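You operate a simulated robot arm through the tools that you are given. There is no shell and no other tool. Be economical: measure what you need, move in short steps, check, and stop when the job is done.

The job below is to be done with a simulated robot arm. You get a single attempt, and the scene is never put back.

JOB
Take the white recharge tag and put it in the floor of the tray marked charge.

Only the result counts: the job must be done as asked and must still hold three seconds after the hand-in. Knocking over, shifting, dropping, spilling or breaking anything else fails it.

ROBOT AND FRAMES
A 6-joint arm with a two-finger parallel gripper, fixed in place. Base frame: the origin is at the foot of the arm, x ahead of it, y to its left, z up; the work surface is at about z = 800. Lengths are in mm, angles in rad, forces in N, time in s.
With the tool pointing down near the work surface it reaches from about 240 to 640 mm from the base axis. Its first joint turns from -1.152 to 1.152 rad. Payload 2.7 kg.
Tool frame: the origin (TCP) lies between the finger pads and is the grasp point; the fingertips stand 23 mm ahead of it; z points along the fingers, y is the line along which they close. The gripper opens to 94 mm. The fingers are 38 mm wide and 10 mm thick; the gripper's body (54 by 96 mm) begins 39 mm behind the TCP.
Orientation is that of the tool frame in the base frame, as [roll, pitch, yaw] about the fixed x, y, z axes, in that order (R = Rz(yaw) Ry(pitch) Rx(roll)). With the fingers straight down and closing along the base's y, the tool's x points along the base's -x, its y along +y and its z along -z.

CONTROLS
- The arm moves only by the tool drive_tool. Its argument "moves" is a list of rows, each a list of 7 numbers: the shift along the tool's x, y, z in m, then the turn, a rotation vector about the tool's x, y, z in rad, then the finger opening in m, from 0 to 0.094. In form: [[tx, ty, tz, rx, ry, rz, hand], ...]. A call has 1 to 10 rows; each row is the pose to reach, as a shift and turn from the pose commanded when the call began, along the tool's axes at that moment. Each row takes 0.2 s and may step no farther than 50 mm and 0.15 rad from the row before; otherwise, or with a gripper value out of range, the whole call is refused. Where a pose cannot be reached the arm comes as near as it can. A force on the tool above 40 N (or 10 N above the force at the start of the call, whichever is more), or a blocked arm, ends the call early, and 0.2 s more pass. Each finger travels about 45 mm/s and halts on what it meets, pressing with about 44 N; the grip force reading is that of the motor and also rises with nothing between the fingers. The clock runs only during rows and for 0.2 s after the last one: add rows that repeat a pose to give the fingers time. It gives the time, the measured TCP pose, the force on the tool (base axes), the opening and the grip force at its end, in the units of the frame above (readings bear some noise), and new pictures: "views" is both (left out), scene, wrist or none.
- Cameras (640 x 400 px; columns grow to the right, rows downward): "scene" is fixed at [66, -442.3, 1379]; the picture's right is [0.79, -0.61, 0.00], its down [-0.48, -0.62, -0.62] and it looks along [0.38, 0.49, -0.78] (base axes); focal length 323 px, centre (320, 200). "wrist" rides on the gripper at [-39, 0, -44] in the tool frame; the picture's right is [0.00, -1.00, 0.00], its down [0.97, 0.00, -0.24] and it looks along [0.24, 0.00, 0.97] (tool axes); focal length 218 px, centre (320, 200). There is no depth. A picture from a camera that has moved, and an enlarged one, comes with that camera's place and axes in the base frame and with its lens.
- zoom(camera, box): a new picture of the part [left, top, right, bottom] of that camera's present view, enlarged. The clock stands still meanwhile.
- close_job(): hands the job in; it is judged then, once.

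Go step by step. Nothing tells you positions but the pictures and the camera data: compare them with the known pose of the tool, close in by small moves and look again before you grip or let go. The budget is 90 turns and 150 pictures, counting those below and the enlarged ones. Unless the task says otherwise, let go and move clear before handing in, and close with one line.

The tools are called after "Call:" as name(argument=value, ...) on one line, values as JSON. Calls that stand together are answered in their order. drive_tool: Moves the arm, as the interface text tells. Its arguments: {"type":"object","properties":{"moves":{"type":"array","items":{"type":"array","items":{"type":"number"}}},"views":{"type":"string","enum":["both","scene","wrist","none"]}},"required":["moves"]} The other tools are called the same way: zoom (camera, box) takes an enlarged picture of a part of a camera's view; close_job () hands the job in.

At the start:

```text
clock: 0.0
tcp_pos: [413.3, -89.7, 1042.4]
tcp_rot: [3.142, 0.002, -3.142]
wrist_force: [-0.8, -1.0, -0.1]
grip_width: 93.9
gripper_force: 0.0
```

scene: 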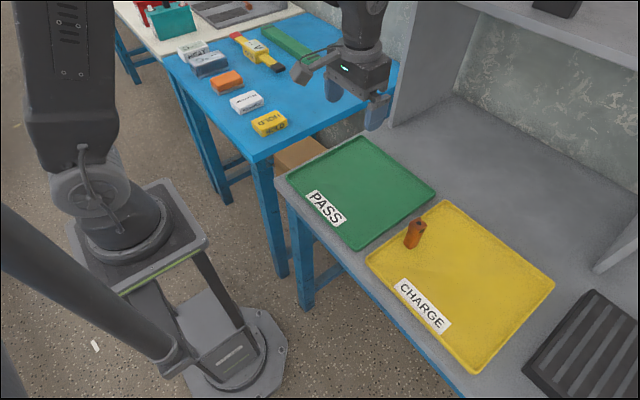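
wrist: 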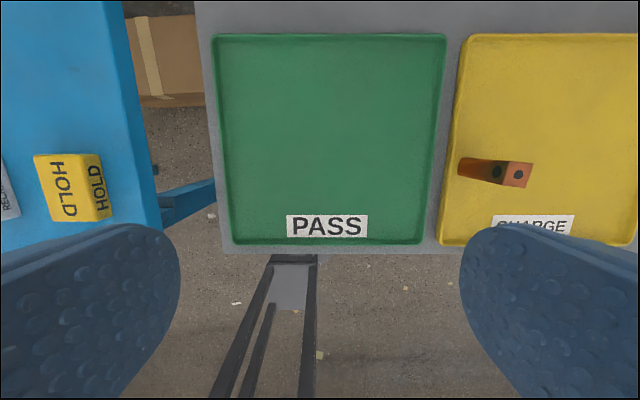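

I see a row of coloured tags on the blue table, with the PASS and CHARGE trays on the grey bench. I'll zoom in to tell the tags apart.

Call:
zoom(camera="scene", box=[160, 20, 320, 140])

Call:
zoom(camera="scene", box=[340, 180, 560, 380])

```text
3.33 times, centred on (240, 80) of scene
camera zoom: at [66.0, -442.3, 1379.0], right [0.79, -0.61, 0.0], down [-0.48, -0.62, -0.62], along [0.38, 0.49, -0.78], focal length 1077 px, centre (587, 600)
```

zoom: 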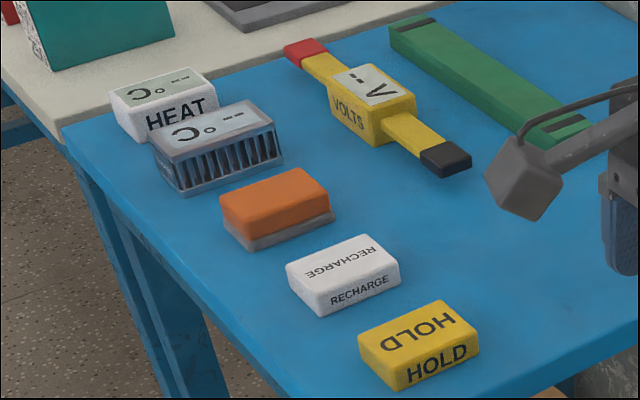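

```text
2.00 times, centred on (450, 280) of scene
camera zoom: at [66.0, -442.3, 1379.0], right [0.79, -0.61, 0.0], down [-0.48, -0.62, -0.62], along [0.38, 0.49, -0.78], focal length 646 px, centre (60, 40)
```

zoom: 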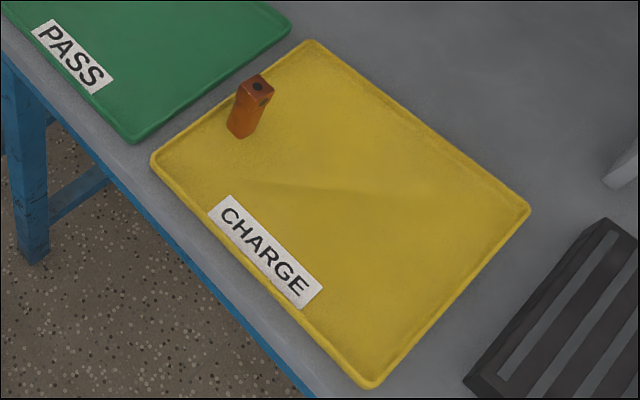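

The white RECHARGE tag is near (397, 336), between the HOLD tag and the orange one. I'll move above it at the current height and look with the wrist camera.

Call:
drive_tool(moves=[[0, 0.05, 0, 0, 0, 0, 0.094], [0, 0.1, 0, 0, 0, 0, 0.094], [0, 0.15, 0, 0, 0, 0, 0.094], [0, 0.2, 0, 0, 0, 0, 0.094], [0, 0.25, 0, 0, 0, 0, 0.094], [0, 0.3, 0, 0, 0, 0, 0.094], [0, 0.35, 0, 0, 0, 0, 0.094], [0.01, 0.4, 0, 0, 0, 0, 0.094], [0.015, 0.425, 0, 0, 0, 0, 0.094]])

```text
refused: row 8 steps farther than a row can; nothing moved
```

Call:
drive_tool(moves=[[0, 0.05, 0, 0, 0, 0, 0.094], [0, 0.1, 0, 0, 0, 0, 0.094], [0, 0.15, 0, 0, 0, 0, 0.094], [0, 0.2, 0, 0, 0, 0, 0.094], [0, 0.25, 0, 0, 0, 0, 0.094], [0, 0.3, 0, 0, 0, 0, 0.094], [0, 0.35, 0, 0, 0, 0, 0.094], [0.01, 0.395, 0, 0, 0, 0, 0.094], [0.015, 0.425, 0, 0, 0, 0, 0.094]])

```text
clock: 2.0
tcp_pos: [396.9, 334.6, 1040.8]
tcp_rot: [-3.141, 0.002, -3.142]
wrist_force: [0.8, 0.2, 0.8]
grip_width: 94.2
gripper_force: 0.0
camera wrist: at [437.3, 334.0, 1085.6], right [0.0, -1.0, 0.0], down [-0.97, 0.0, 0.24], along [-0.24, 0.0, -0.97], focal length 218 px, centre (320, 200)
```

scene: 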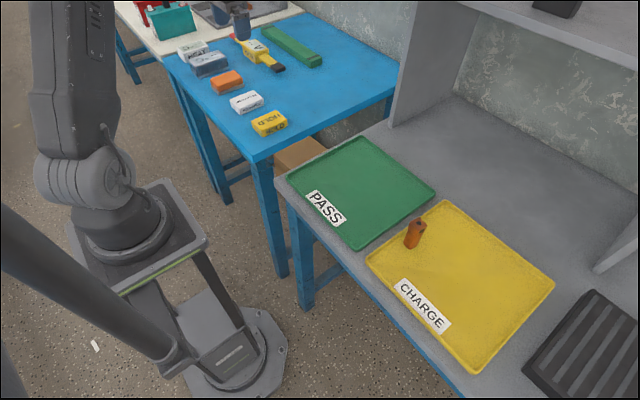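
wrist: 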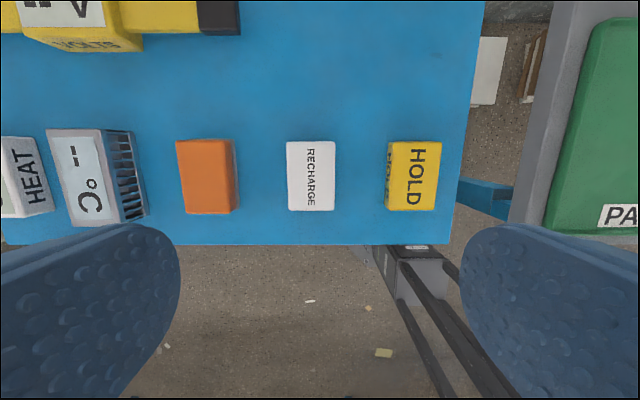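

The tag lies squarely with the frame: its top centre is near (402, 344), it is about 58 mm wide along y, and there is roughly 58 mm clear on each side. I'll centre over it, descend to z≈905 and look again.

Call:
drive_tool(moves=[[-0.005, 0.0096, 0.035, 0, 0, 0, 0.094], [-0.005, 0.0096, 0.08, 0, 0, 0, 0.094], [-0.005, 0.0096, 0.12, 0, 0, 0, 0.094], [-0.005, 0.0096, 0.136, 0, 0, 0, 0.094]])

```text
clock: 3.0
tcp_pos: [403.1, 344.0, 906.3]
tcp_rot: [3.142, 0.001, -3.142]
wrist_force: [0.4, -0.2, 0.4]
grip_width: 94.1
gripper_force: 0.2
camera wrist: at [442.5, 344.0, 949.5], right [0.0, -1.0, 0.0], down [-0.97, 0.0, 0.24], along [-0.24, 0.0, -0.97], focal length 218 px, centre (320, 200)
```

scene: 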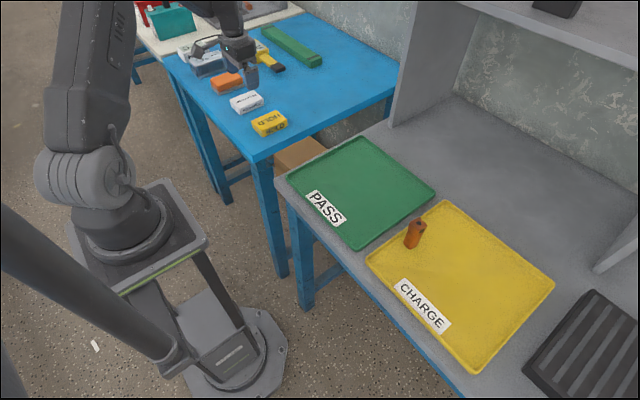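
wrist: 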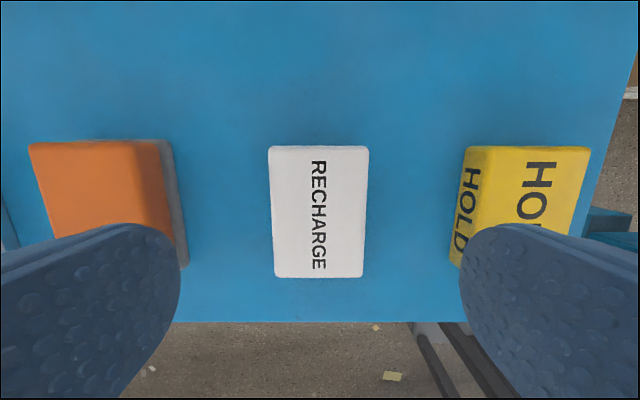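

The tag is centred at about (402, 345) with its top at z≈827, and the fingers have about 30 mm clear on either side. I'll descend straight to TCP z≈829, which puts the fingertips near 806.

Call:
drive_tool(moves=[[0, 0.001, 0.03, 0, 0, 0, 0.094], [0, 0.001, 0.055, 0, 0, 0, 0.094], [0, 0.001, 0.068, 0, 0, 0, 0.094], [0, 0.001, 0.077, 0, 0, 0, 0.094]])

Call:
zoom(camera="scene", box=[180, 40, 310, 140])

```text
clock: 4.0
tcp_pos: [402.5, 344.6, 829.3]
tcp_rot: [3.142, 0.003, 3.14]
wrist_force: [0.3, 1.1, -0.2]
grip_width: 94.1
gripper_force: 0.1
camera wrist: at [442.3, 344.3, 872.4], right [0.0, -1.0, 0.0], down [-0.97, 0.0, 0.24], along [-0.24, 0.0, -0.97], focal length 218 px, centre (320, 200)
```

scene: 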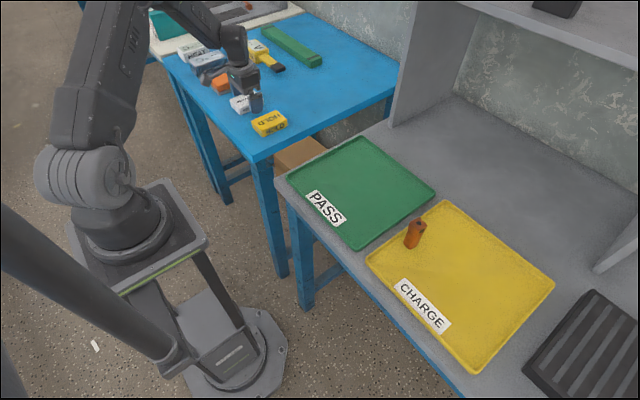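
wrist: 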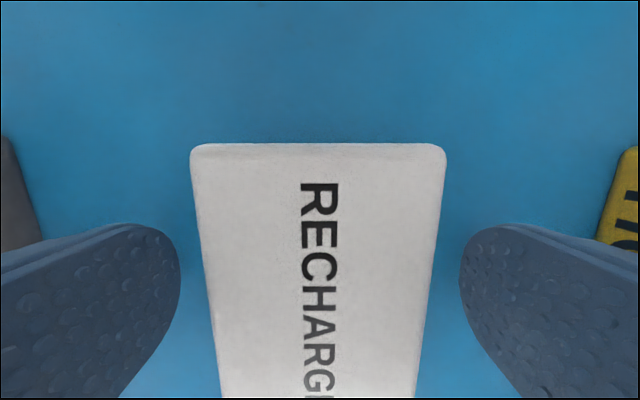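

```text
4.00 times, centred on (245, 90) of scene
camera zoom: at [66.0, -442.3, 1379.0], right [0.79, -0.61, 0.0], down [-0.48, -0.62, -0.62], along [0.38, 0.49, -0.78], focal length 1293 px, centre (620, 640)
```

zoom: 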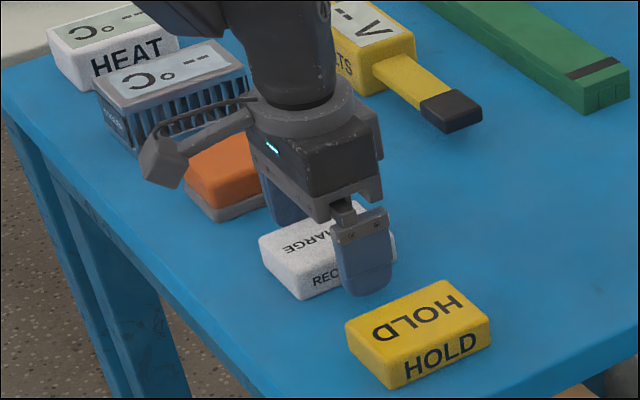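

The fingers straddle the tag cleanly, so I'll close them.

Call:
drive_tool(moves=[[0, 0, 0, 0, 0, 0, 0.05], [0, 0, 0, 0, 0, 0, 0.05], [0, 0, 0, 0, 0, 0, 0.05], [0, 0, 0, 0, 0, 0, 0.05], [0, 0, 0, 0, 0, 0, 0.05]], views="wrist")

```text
clock: 5.2
tcp_pos: [402.5, 344.3, 828.3]
tcp_rot: [-3.141, 0.002, 3.141]
wrist_force: [0.5, -0.5, -1.1]
grip_width: 57.6
gripper_force: 44.1
camera wrist: at [442.2, 344.3, 872.7], right [0.0, -1.0, 0.0], down [-0.97, 0.0, 0.24], along [-0.24, 0.0, -0.97], focal length 218 px, centre (320, 200)
```

wrist: 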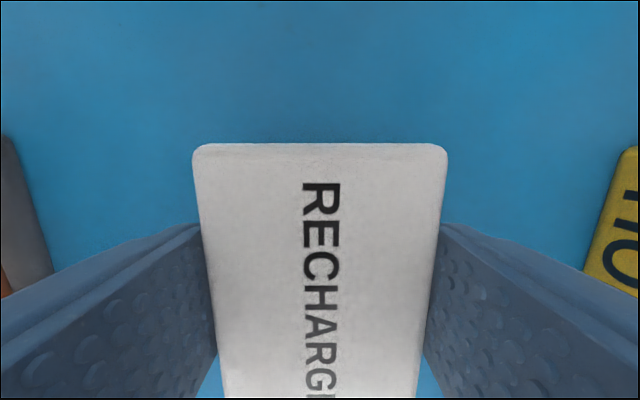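

The grip holds at 57.6 mm and 44 N. I'll lift straight up slowly at first.

Call:
drive_tool(moves=[[0, 0, -0.01, 0, 0, 0, 0.05], [0, 0, -0.03, 0, 0, 0, 0.05], [0, 0, -0.06, 0, 0, 0, 0.05], [0, 0, -0.1, 0, 0, 0, 0.05], [0, 0, -0.14, 0, 0, 0, 0.05], [0, 0, -0.18, 0, 0, 0, 0.05]])

```text
clock: 6.6
tcp_pos: [402.1, 344.1, 1009.4]
tcp_rot: [3.141, 0.0, -3.14]
wrist_force: [-0.5, -0.7, 0.4]
grip_width: 50.0
gripper_force: 0.1
camera wrist: at [441.9, 344.3, 1053.4], right [0.0, -1.0, 0.0], down [-0.97, 0.0, 0.24], along [-0.24, 0.0, -0.97], focal length 218 px, centre (320, 200)
```

scene: 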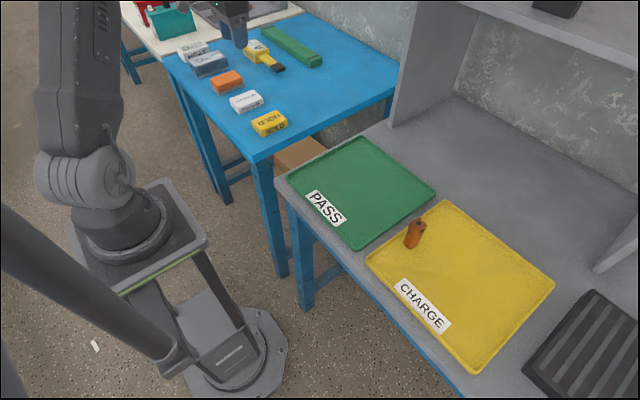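
wrist: 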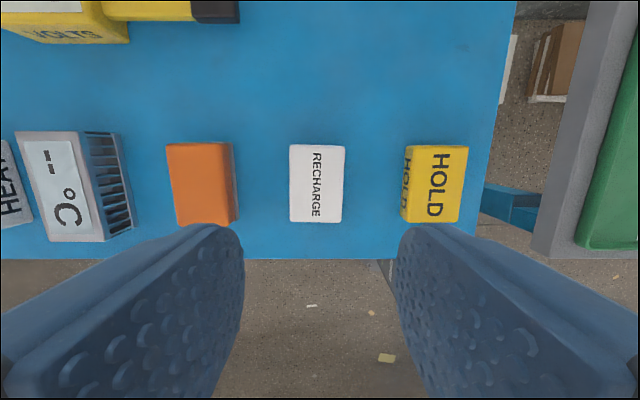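

The tag slipped out and is still on the table, apparently unmoved. I'll look closely at it before trying again.

Call:
zoom(camera="wrist", box=[270, 125, 370, 240])

Call:
zoom(camera="scene", box=[215, 80, 295, 130])

```text
3.48 times, centred on (320, 182) of wrist
camera zoom: at [441.9, 344.3, 1053.4], right [0.0, -1.0, 0.0], down [-0.97, 0.0, 0.24], along [-0.24, 0.0, -0.97], focal length 759 px, centre (320, 261)
```

zoom: 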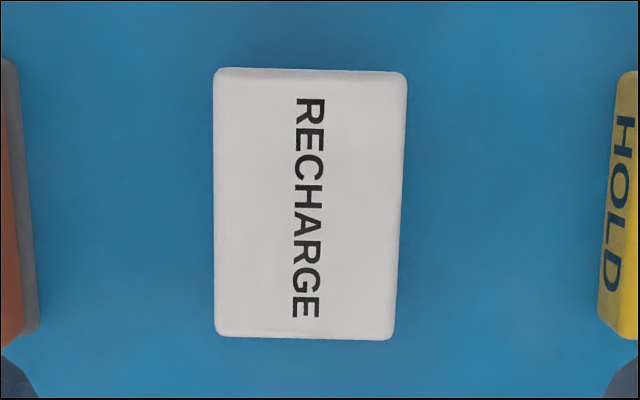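

```text
8.00 times, centred on (255, 105) of scene
camera zoom: at [66.0, -442.3, 1379.0], right [0.79, -0.61, 0.0], down [-0.48, -0.62, -0.62], along [0.38, 0.49, -0.78], focal length 2586 px, centre (840, 960)
```

zoom: 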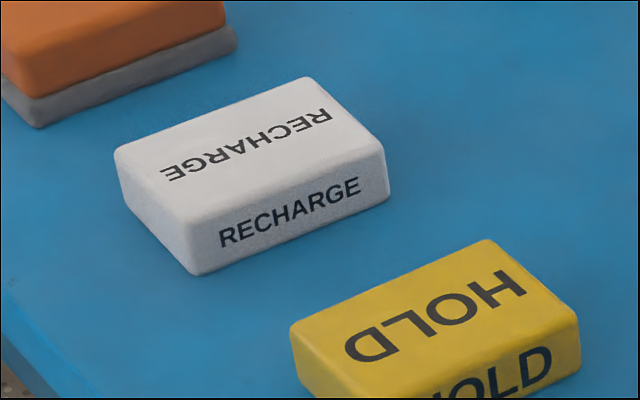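

The tag is upright and undisturbed, so I'll go back down to z≈826, grip with the full closing command, and lift in tiny steps while reading the force.

Call:
drive_tool(moves=[[0, 0, 0, 0, 0, 0, 0.094], [0, 0, 0, 0, 0, 0, 0.094], [0, 0, 0, 0, 0, 0, 0.094], [0, 0, 0.05, 0, 0, 0, 0.094], [0, 0, 0.1, 0, 0, 0, 0.094], [0, 0, 0.14, 0, 0, 0, 0.094], [0, 0, 0.165, 0, 0, 0, 0.094], [0, 0, 0.178, 0, 0, 0, 0.094], [0, 0, 0.184, 0, 0, 0, 0.094]], views="wrist")

Call:
drive_tool(moves=[[0, 0, 0, 0, 0, 0, 0.0], [0, 0, 0, 0, 0, 0, 0.0], [0, 0, 0, 0, 0, 0, 0.0], [0, 0, 0, 0, 0, 0, 0.0], [0, 0, 0, 0, 0, 0, 0.0], [0, 0, 0, 0, 0, 0, 0.0]], views="wrist")

Call:
drive_tool(moves=[[0, 0, -0.001, 0, 0, 0, 0.0], [0, 0, -0.002, 0, 0, 0, 0.0], [0, 0, -0.003, 0, 0, 0, 0.0], [0, 0, -0.004, 0, 0, 0, 0.0]], views="wrist")

```text
clock: 8.6
tcp_pos: [402.9, 344.4, 824.1]
tcp_rot: [3.142, 0.001, 3.141]
wrist_force: [0.0, -0.3, 0.0]
grip_width: 94.0
gripper_force: 0.0
camera wrist: at [443.3, 344.6, 868.6], right [0.0, -1.0, 0.0], down [-0.97, 0.0, 0.24], along [-0.24, 0.0, -0.97], focal length 218 px, centre (320, 200)
```

wrist: 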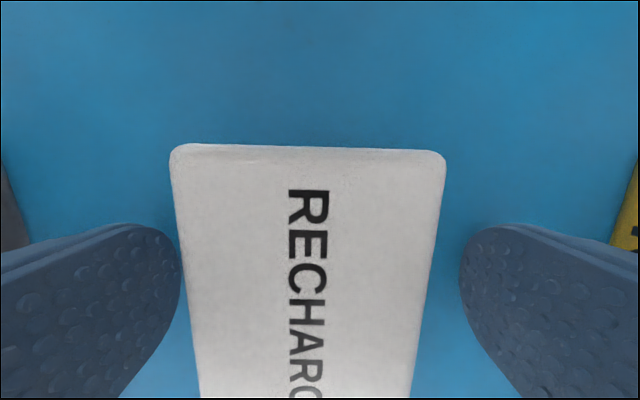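

```text
clock: 10.0
tcp_pos: [402.4, 344.8, 825.5]
tcp_rot: [-3.141, 0.001, 3.141]
wrist_force: [0.6, 0.2, 0.4]
grip_width: 57.3
gripper_force: 44.4
camera wrist: at [443.3, 344.5, 868.7], right [0.0, -1.0, 0.0], down [-0.97, 0.0, 0.24], along [-0.24, 0.0, -0.97], focal length 218 px, centre (320, 200)
```

wrist: 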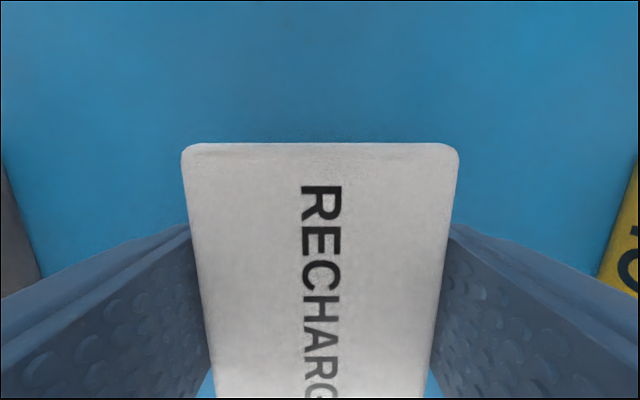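

```text
clock: 11.0
tcp_pos: [402.7, 344.1, 829.2]
tcp_rot: [-3.14, 0.003, 3.14]
wrist_force: [-0.4, 0.1, 0.0]
grip_width: 57.6
gripper_force: 43.9
camera wrist: at [443.0, 344.9, 872.5], right [0.0, -1.0, 0.0], down [-0.97, 0.0, 0.24], along [-0.24, 0.0, -0.97], focal length 218 px, centre (320, 200)
```

wrist: 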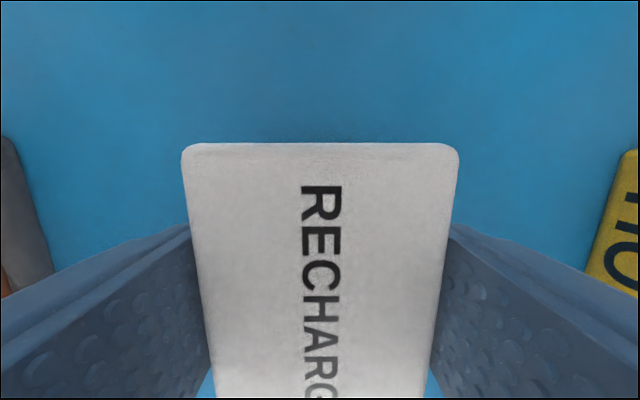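

This time the tag rises with the hand: it looks the same in the wrist view while its neighbours drop away. I'll keep lifting gently.

Call:
drive_tool(moves=[[0, 0, -0.003, 0, 0, 0, 0.0], [0, 0, -0.006, 0, 0, 0, 0.0], [0, 0, -0.01, 0, 0, 0, 0.0], [0, 0, -0.014, 0, 0, 0, 0.0]], views="both")

```text
clock: 12.0
tcp_pos: [403.1, 344.2, 843.3]
tcp_rot: [3.141, 0.003, -3.141]
wrist_force: [0.7, 0.2, -1.7]
grip_width: 57.2
gripper_force: 44.1
camera wrist: at [442.6, 344.8, 886.7], right [0.0, -1.0, 0.0], down [-0.97, 0.0, 0.24], along [-0.24, 0.0, -0.97], focal length 218 px, centre (320, 200)
```

scene: 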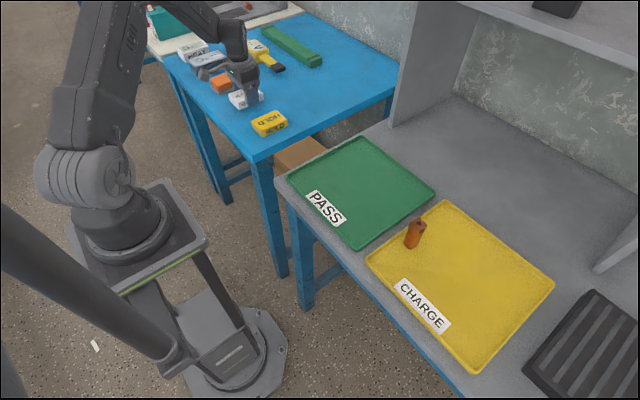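
wrist: 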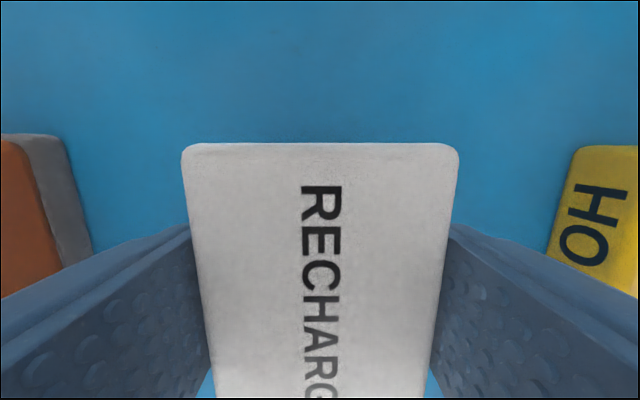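

The tag is secure and off the table. I'll continue up in small, smooth steps.

Call:
drive_tool(moves=[[0, 0, -0.005, 0, 0, 0, 0.0], [0, 0, -0.012, 0, 0, 0, 0.0], [0, 0, -0.021, 0, 0, 0, 0.0], [0, 0, -0.032, 0, 0, 0, 0.0], [0, 0, -0.044, 0, 0, 0, 0.0], [0, 0, -0.056, 0, 0, 0, 0.0], [0, 0, -0.068, 0, 0, 0, 0.0], [0, 0, -0.078, 0, 0, 0, 0.0], [0, 0, -0.085, 0, 0, 0, 0.0], [0, 0, -0.088, 0, 0, 0, 0.0]], views="wrist")

```text
clock: 14.2
tcp_pos: [402.6, 344.2, 930.2]
tcp_rot: [-3.139, 0.001, 3.141]
wrist_force: [0.9, 0.0, -0.6]
grip_width: 57.5
gripper_force: 44.3
camera wrist: at [442.6, 344.6, 974.6], right [0.0, -1.0, 0.0], down [-0.97, 0.0, 0.24], along [-0.24, 0.0, -0.97], focal length 218 px, centre (320, 200)
```

wrist: 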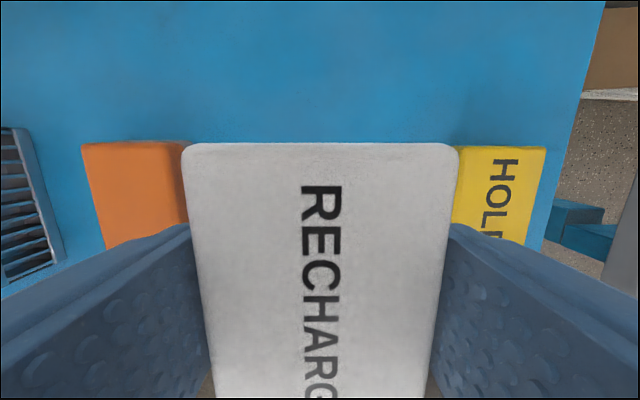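

The hold is solid. I'll travel toward −y over the bench with gradual ramps, rising to about z=970.

Call:
drive_tool(moves=[[0, -0.006, -0.008, 0, 0, 0, 0.0], [0, -0.018, -0.018, 0, 0, 0, 0.0], [0, -0.034, -0.028, 0, 0, 0, 0.0], [0, -0.055, -0.036, 0, 0, 0, 0.0], [0, -0.08, -0.04, 0, 0, 0, 0.0], [0, -0.106, -0.04, 0, 0, 0, 0.0], [0, -0.13, -0.04, 0, 0, 0, 0.0], [0, -0.152, -0.04, 0, 0, 0, 0.0], [0, -0.17, -0.04, 0, 0, 0, 0.0], [0, -0.18, -0.04, 0, 0, 0, 0.0]], views="wrist")

Call:
drive_tool(moves=[[0, -0.01, 0, 0, 0, 0, 0.0], [0, -0.025, 0, 0, 0, 0, 0.0], [0, -0.05, 0, 0, 0, 0, 0.0], [0, -0.08, 0, 0, 0, 0, 0.0], [0, -0.11, 0, 0, 0, 0, 0.0], [0, -0.14, 0, 0, 0, 0, 0.0], [0, -0.17, 0, 0, 0, 0, 0.0], [0, -0.195, 0, 0, 0, 0, 0.0], [0, -0.21, 0, 0, 0, 0, 0.0], [0, -0.22, 0, 0, 0, 0, 0.0]], views="both")

```text
clock: 16.4
tcp_pos: [402.4, 164.2, 970.7]
tcp_rot: [-3.141, 0.003, -3.141]
wrist_force: [1.2, -0.5, -0.7]
grip_width: 57.4
gripper_force: 44.1
camera wrist: at [442.3, 164.2, 1014.7], right [0.0, -1.0, 0.0], down [-0.97, 0.0, 0.24], along [-0.24, 0.0, -0.97], focal length 218 px, centre (320, 200)
```

wrist: 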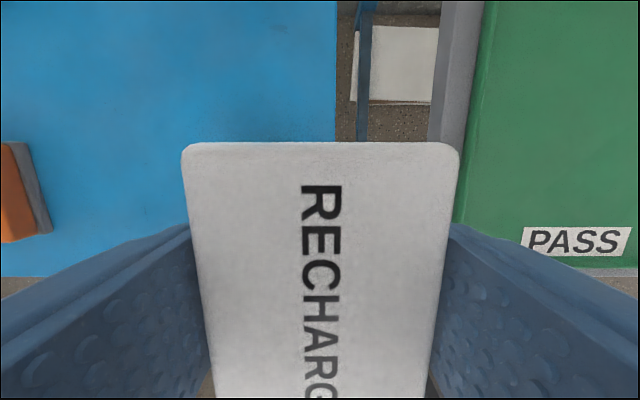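

```text
clock: 18.6
tcp_pos: [403.1, -55.0, 971.1]
tcp_rot: [3.14, 0.001, 3.141]
wrist_force: [0.2, 0.1, -0.8]
grip_width: 57.3
gripper_force: 43.9
camera wrist: at [442.6, -54.7, 1015.2], right [0.0, -1.0, 0.0], down [-0.97, 0.0, 0.24], along [-0.24, 0.0, -0.97], focal length 218 px, centre (320, 200)
```

scene: 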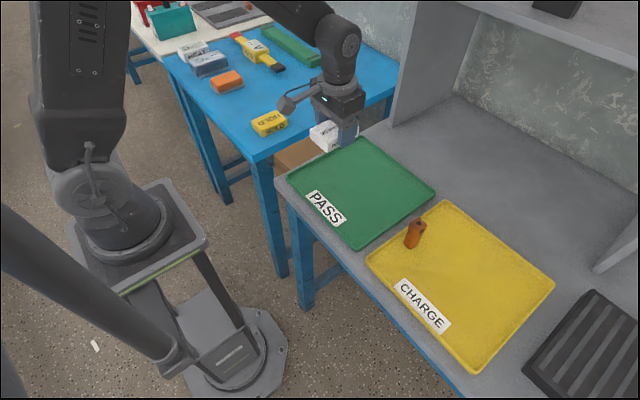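
wrist: 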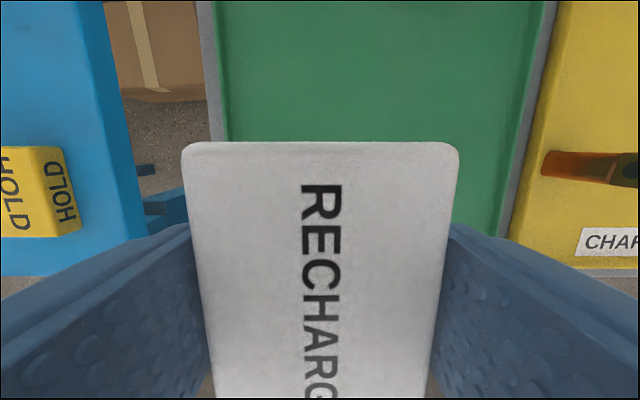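

The tag is steady. The charge tray spans roughly x 320–562, y −512 to −259, with an orange object at about (419, −289) that rises to about z=895. I'll rise to z≈1020 and go over to (430, −420).

Call:
drive_tool(moves=[[0, -0.006, -0.01, 0, 0, 0, 0.0], [0, -0.018, -0.022, 0, 0, 0, 0.0], [0, -0.036, -0.034, 0, 0, 0, 0.0], [-0.002, -0.06, -0.044, 0, 0, 0, 0.0], [-0.004, -0.088, -0.05, 0, 0, 0, 0.0], [-0.006, -0.115, -0.05, 0, 0, 0, 0.0], [-0.008, -0.14, -0.05, 0, 0, 0, 0.0], [-0.01, -0.162, -0.05, 0, 0, 0, 0.0], [-0.011, -0.176, -0.05, 0, 0, 0, 0.0], [-0.012, -0.183, -0.05, 0, 0, 0, 0.0]], views="wrist")

Call:
drive_tool(moves=[[-0.001, -0.008, 0, 0, 0, 0, 0.0], [-0.003, -0.022, 0, 0, 0, 0, 0.0], [-0.005, -0.044, 0, 0, 0, 0, 0.0], [-0.007, -0.07, 0, 0, 0, 0, 0.0], [-0.009, -0.096, 0, 0, 0, 0, 0.0], [-0.011, -0.122, 0, 0, 0, 0, 0.0], [-0.013, -0.146, 0, 0, 0, 0, 0.0], [-0.014, -0.164, 0, 0, 0, 0, 0.0], [-0.015, -0.176, 0, 0, 0, 0, 0.0], [-0.015, -0.182, 0, 0, 0, 0, 0.0]], views="both")

```text
clock: 20.8
tcp_pos: [412.8, -237.3, 1020.3]
tcp_rot: [-3.141, 0.002, 3.141]
wrist_force: [-0.4, 0.2, -0.3]
grip_width: 57.8
gripper_force: 44.2
camera wrist: at [454.0, -238.1, 1064.8], right [0.0, -1.0, 0.0], down [-0.97, 0.0, 0.24], along [-0.24, 0.0, -0.97], focal length 218 px, centre (320, 200)
```

wrist: 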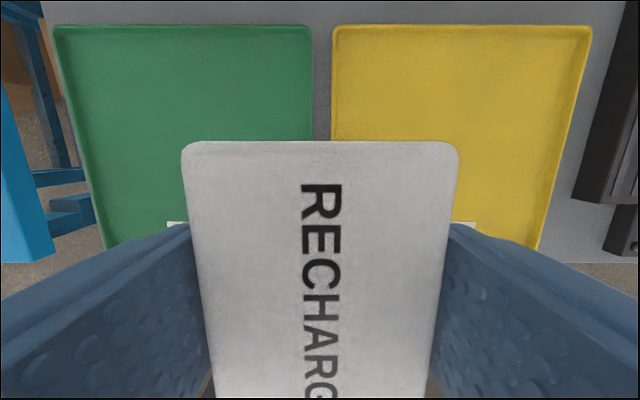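

```text
clock: 23.0
tcp_pos: [429.1, -420.3, 1021.5]
tcp_rot: [-3.141, 0.002, -3.141]
wrist_force: [0.5, 0.2, -0.9]
grip_width: 57.2
gripper_force: 43.7
camera wrist: at [468.3, -420.7, 1065.0], right [0.0, -1.0, 0.0], down [-0.97, 0.0, 0.24], along [-0.24, 0.0, -0.97], focal length 218 px, centre (320, 200)
```

scene: 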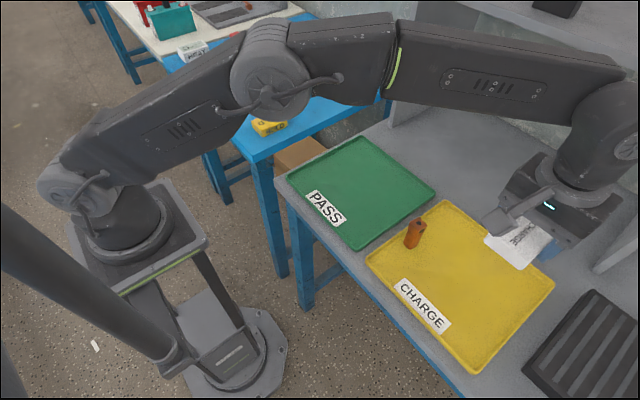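
wrist: 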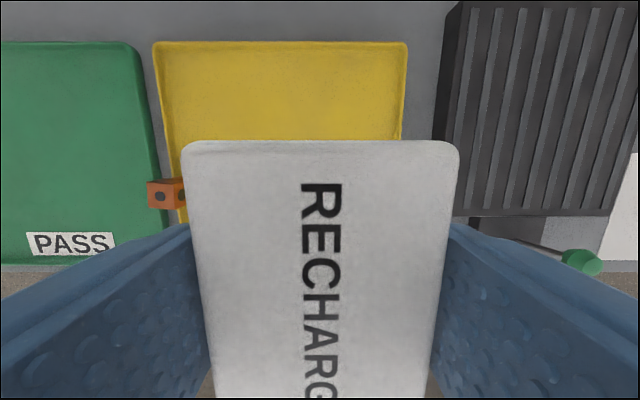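

I'm above the tray, with clearance to the rim and to the orange object. I'll descend smoothly to z≈845.

Call:
drive_tool(moves=[[0, 0, 0.008, 0, 0, 0, 0.0], [0, 0, 0.022, 0, 0, 0, 0.0], [0, 0, 0.042, 0, 0, 0, 0.0], [0, 0, 0.066, 0, 0, 0, 0.0], [0, 0, 0.092, 0, 0, 0, 0.0], [0, 0, 0.118, 0, 0, 0, 0.0], [0, 0, 0.14, 0, 0, 0, 0.0], [0, 0, 0.158, 0, 0, 0, 0.0], [0, 0, 0.17, 0, 0, 0, 0.0], [0, 0, 0.176, 0, 0, 0, 0.0]], views="both")

```text
clock: 25.2
tcp_pos: [429.2, -420.0, 846.2]
tcp_rot: [-3.14, 0.0, 3.141]
wrist_force: [-0.1, 0.2, -0.9]
grip_width: 57.5
gripper_force: 44.1
camera wrist: at [469.0, -420.5, 889.0], right [0.0, -1.0, 0.0], down [-0.97, 0.0, 0.24], along [-0.24, 0.0, -0.97], focal length 218 px, centre (320, 200)
```

scene: 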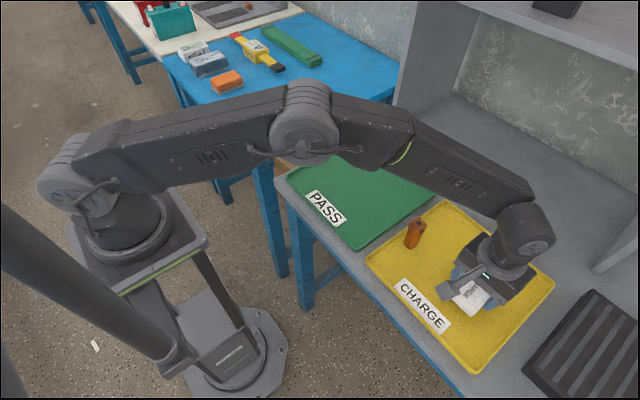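
wrist: 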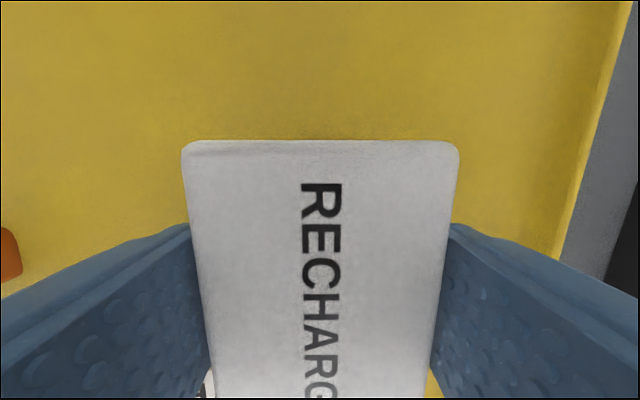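

All is clear. I'll creep down while watching for contact.

Call:
drive_tool(moves=[[0, 0, 0.003, 0, 0, 0, 0.0], [0, 0, 0.006, 0, 0, 0, 0.0], [0, 0, 0.009, 0, 0, 0, 0.0], [0, 0, 0.012, 0, 0, 0, 0.0], [0, 0, 0.014, 0, 0, 0, 0.0]], views="wrist")

Call:
drive_tool(moves=[[0, 0, 0.001, 0, 0, 0, 0.0], [0, 0, 0.002, 0, 0, 0, 0.0]], views="none")

```text
clock: 26.4
tcp_pos: [429.0, -420.5, 831.6]
tcp_rot: [-3.142, 0.001, 3.14]
wrist_force: [0.3, -0.5, -1.0]
grip_width: 57.4
gripper_force: 43.8
camera wrist: at [469.2, -420.4, 875.1], right [0.0, -1.0, 0.0], down [-0.97, 0.0, 0.24], along [-0.24, 0.0, -0.97], focal length 218 px, centre (320, 200)
```

wrist: 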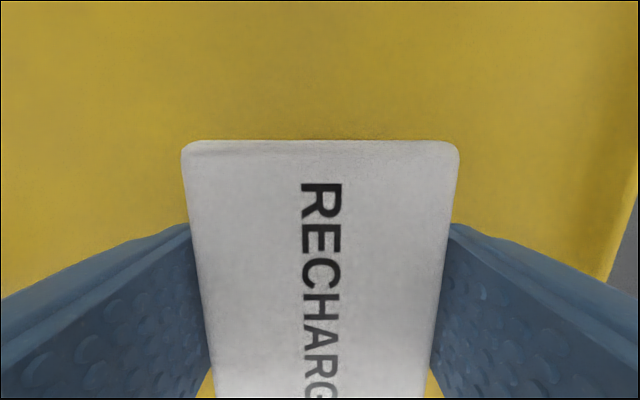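

```text
clock: 27.0
tcp_pos: [429.6, -419.5, 829.9]
tcp_rot: [-3.141, 0.002, 3.141]
wrist_force: [0.0, -0.3, -1.8]
grip_width: 57.6
gripper_force: 43.6
```

Call:
drive_tool(moves=[[0, 0, 0.0007, 0, 0, 0, 0.0], [0, 0, 0.0015, 0, 0, 0, 0.0]], views="none")

Call:
drive_tool(moves=[[0, 0, 0.0007, 0, 0, 0, 0.0], [0, 0, 0.0015, 0, 0, 0, 0.0]], views="wrist")

```text
clock: 27.6
tcp_pos: [428.9, -420.2, 828.0]
tcp_rot: [-3.139, 0.003, 3.141]
wrist_force: [-1.4, 2.2, 5.2]
grip_width: 57.3
gripper_force: 44.0
```

```text
clock: 28.2
tcp_pos: [429.2, -420.8, 828.4]
tcp_rot: [-3.139, 0.004, -3.142]
wrist_force: [-3.8, 5.1, 22.0]
grip_width: 57.3
gripper_force: 43.8
camera wrist: at [469.5, -420.3, 872.7], right [0.0, -1.0, 0.0], down [-0.97, 0.0, 0.24], along [-0.24, 0.0, -0.97], focal length 218 px, centre (320, 200)
```

wrist: 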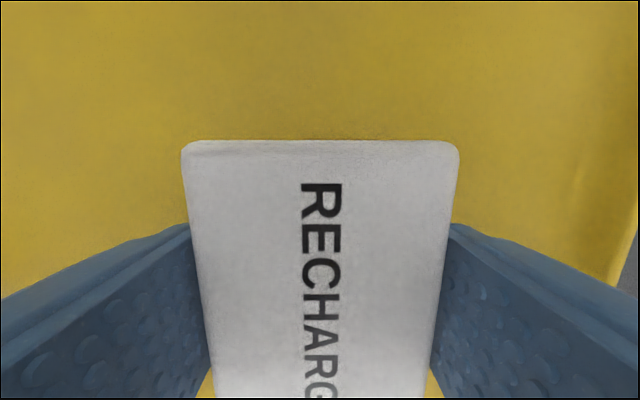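

The tag is in contact with the tray floor. I'll back off 1.5 mm to relieve the force, then open slowly to about 80 mm.

Call:
drive_tool(moves=[[0, 0, -0.0014, 0, 0, 0, 0.0], [0, 0, -0.0014, 0, 0, 0, 0.06], [0, 0, -0.0014, 0, 0, 0, 0.07], [0, 0, -0.0014, 0, 0, 0, 0.08], [0, 0, -0.0014, 0, 0, 0, 0.085], [0, 0, -0.0014, 0, 0, 0, 0.085]], views="wrist")

```text
clock: 29.6
tcp_pos: [430.1, -419.9, 827.6]
tcp_rot: [-3.14, 0.002, -3.14]
wrist_force: [0.6, 0.4, 1.4]
grip_width: 85.1
gripper_force: 0.1
camera wrist: at [469.1, -419.9, 870.8], right [0.0, -1.0, 0.0], down [-0.97, 0.0, 0.24], along [-0.24, 0.0, -0.97], focal length 218 px, centre (320, 200)
```

wrist: 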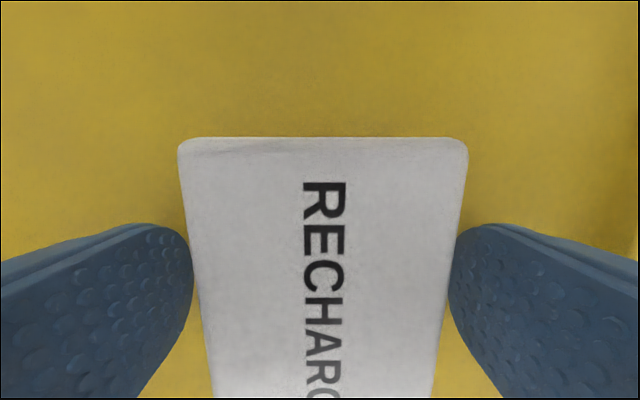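

The tag is released with both fingers clear of it. I'll rise straight up.

Call:
drive_tool(moves=[[0, 0, -0.01, 0, 0, 0, 0.085], [0, 0, -0.03, 0, 0, 0, 0.085], [0, 0, -0.06, 0, 0, 0, 0.085], [0, 0, -0.1, 0, 0, 0, 0.085], [0, 0, -0.14, 0, 0, 0, 0.085], [0, 0, -0.18, 0, 0, 0, 0.085], [0, 0, -0.21, 0, 0, 0, 0.085]], views="both")

```text
clock: 31.2
tcp_pos: [428.9, -419.8, 1038.3]
tcp_rot: [-3.141, 0.003, -3.141]
wrist_force: [-0.1, 0.1, -0.2]
grip_width: 85.0
gripper_force: 0.0
camera wrist: at [467.7, -420.1, 1082.0], right [0.0, -1.0, 0.0], down [-0.97, 0.0, 0.24], along [-0.24, 0.0, -0.97], focal length 218 px, centre (320, 200)
```

scene: 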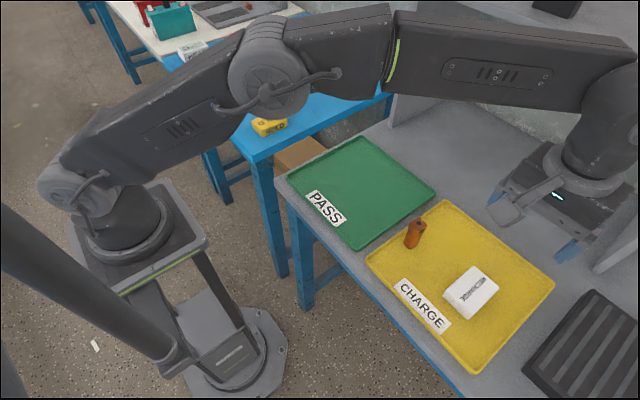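
wrist: 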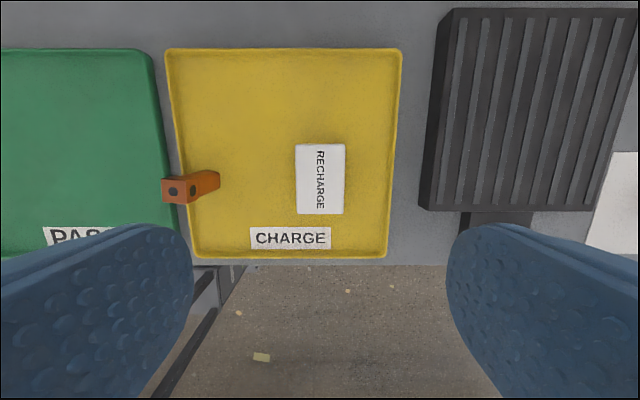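

The tag lies flat on the floor of the CHARGE tray, nothing else has moved, and the hand is clear. I'm handing in.

Call:
close_job()

```text
The job is handed in.
```

The white RECHARGE tag is lying flat on the floor of the CHARGE tray, the gripper is clear, and I saw nothing else disturbed. My first lift slipped and left the tag on the table almost where it was; the second grip held.
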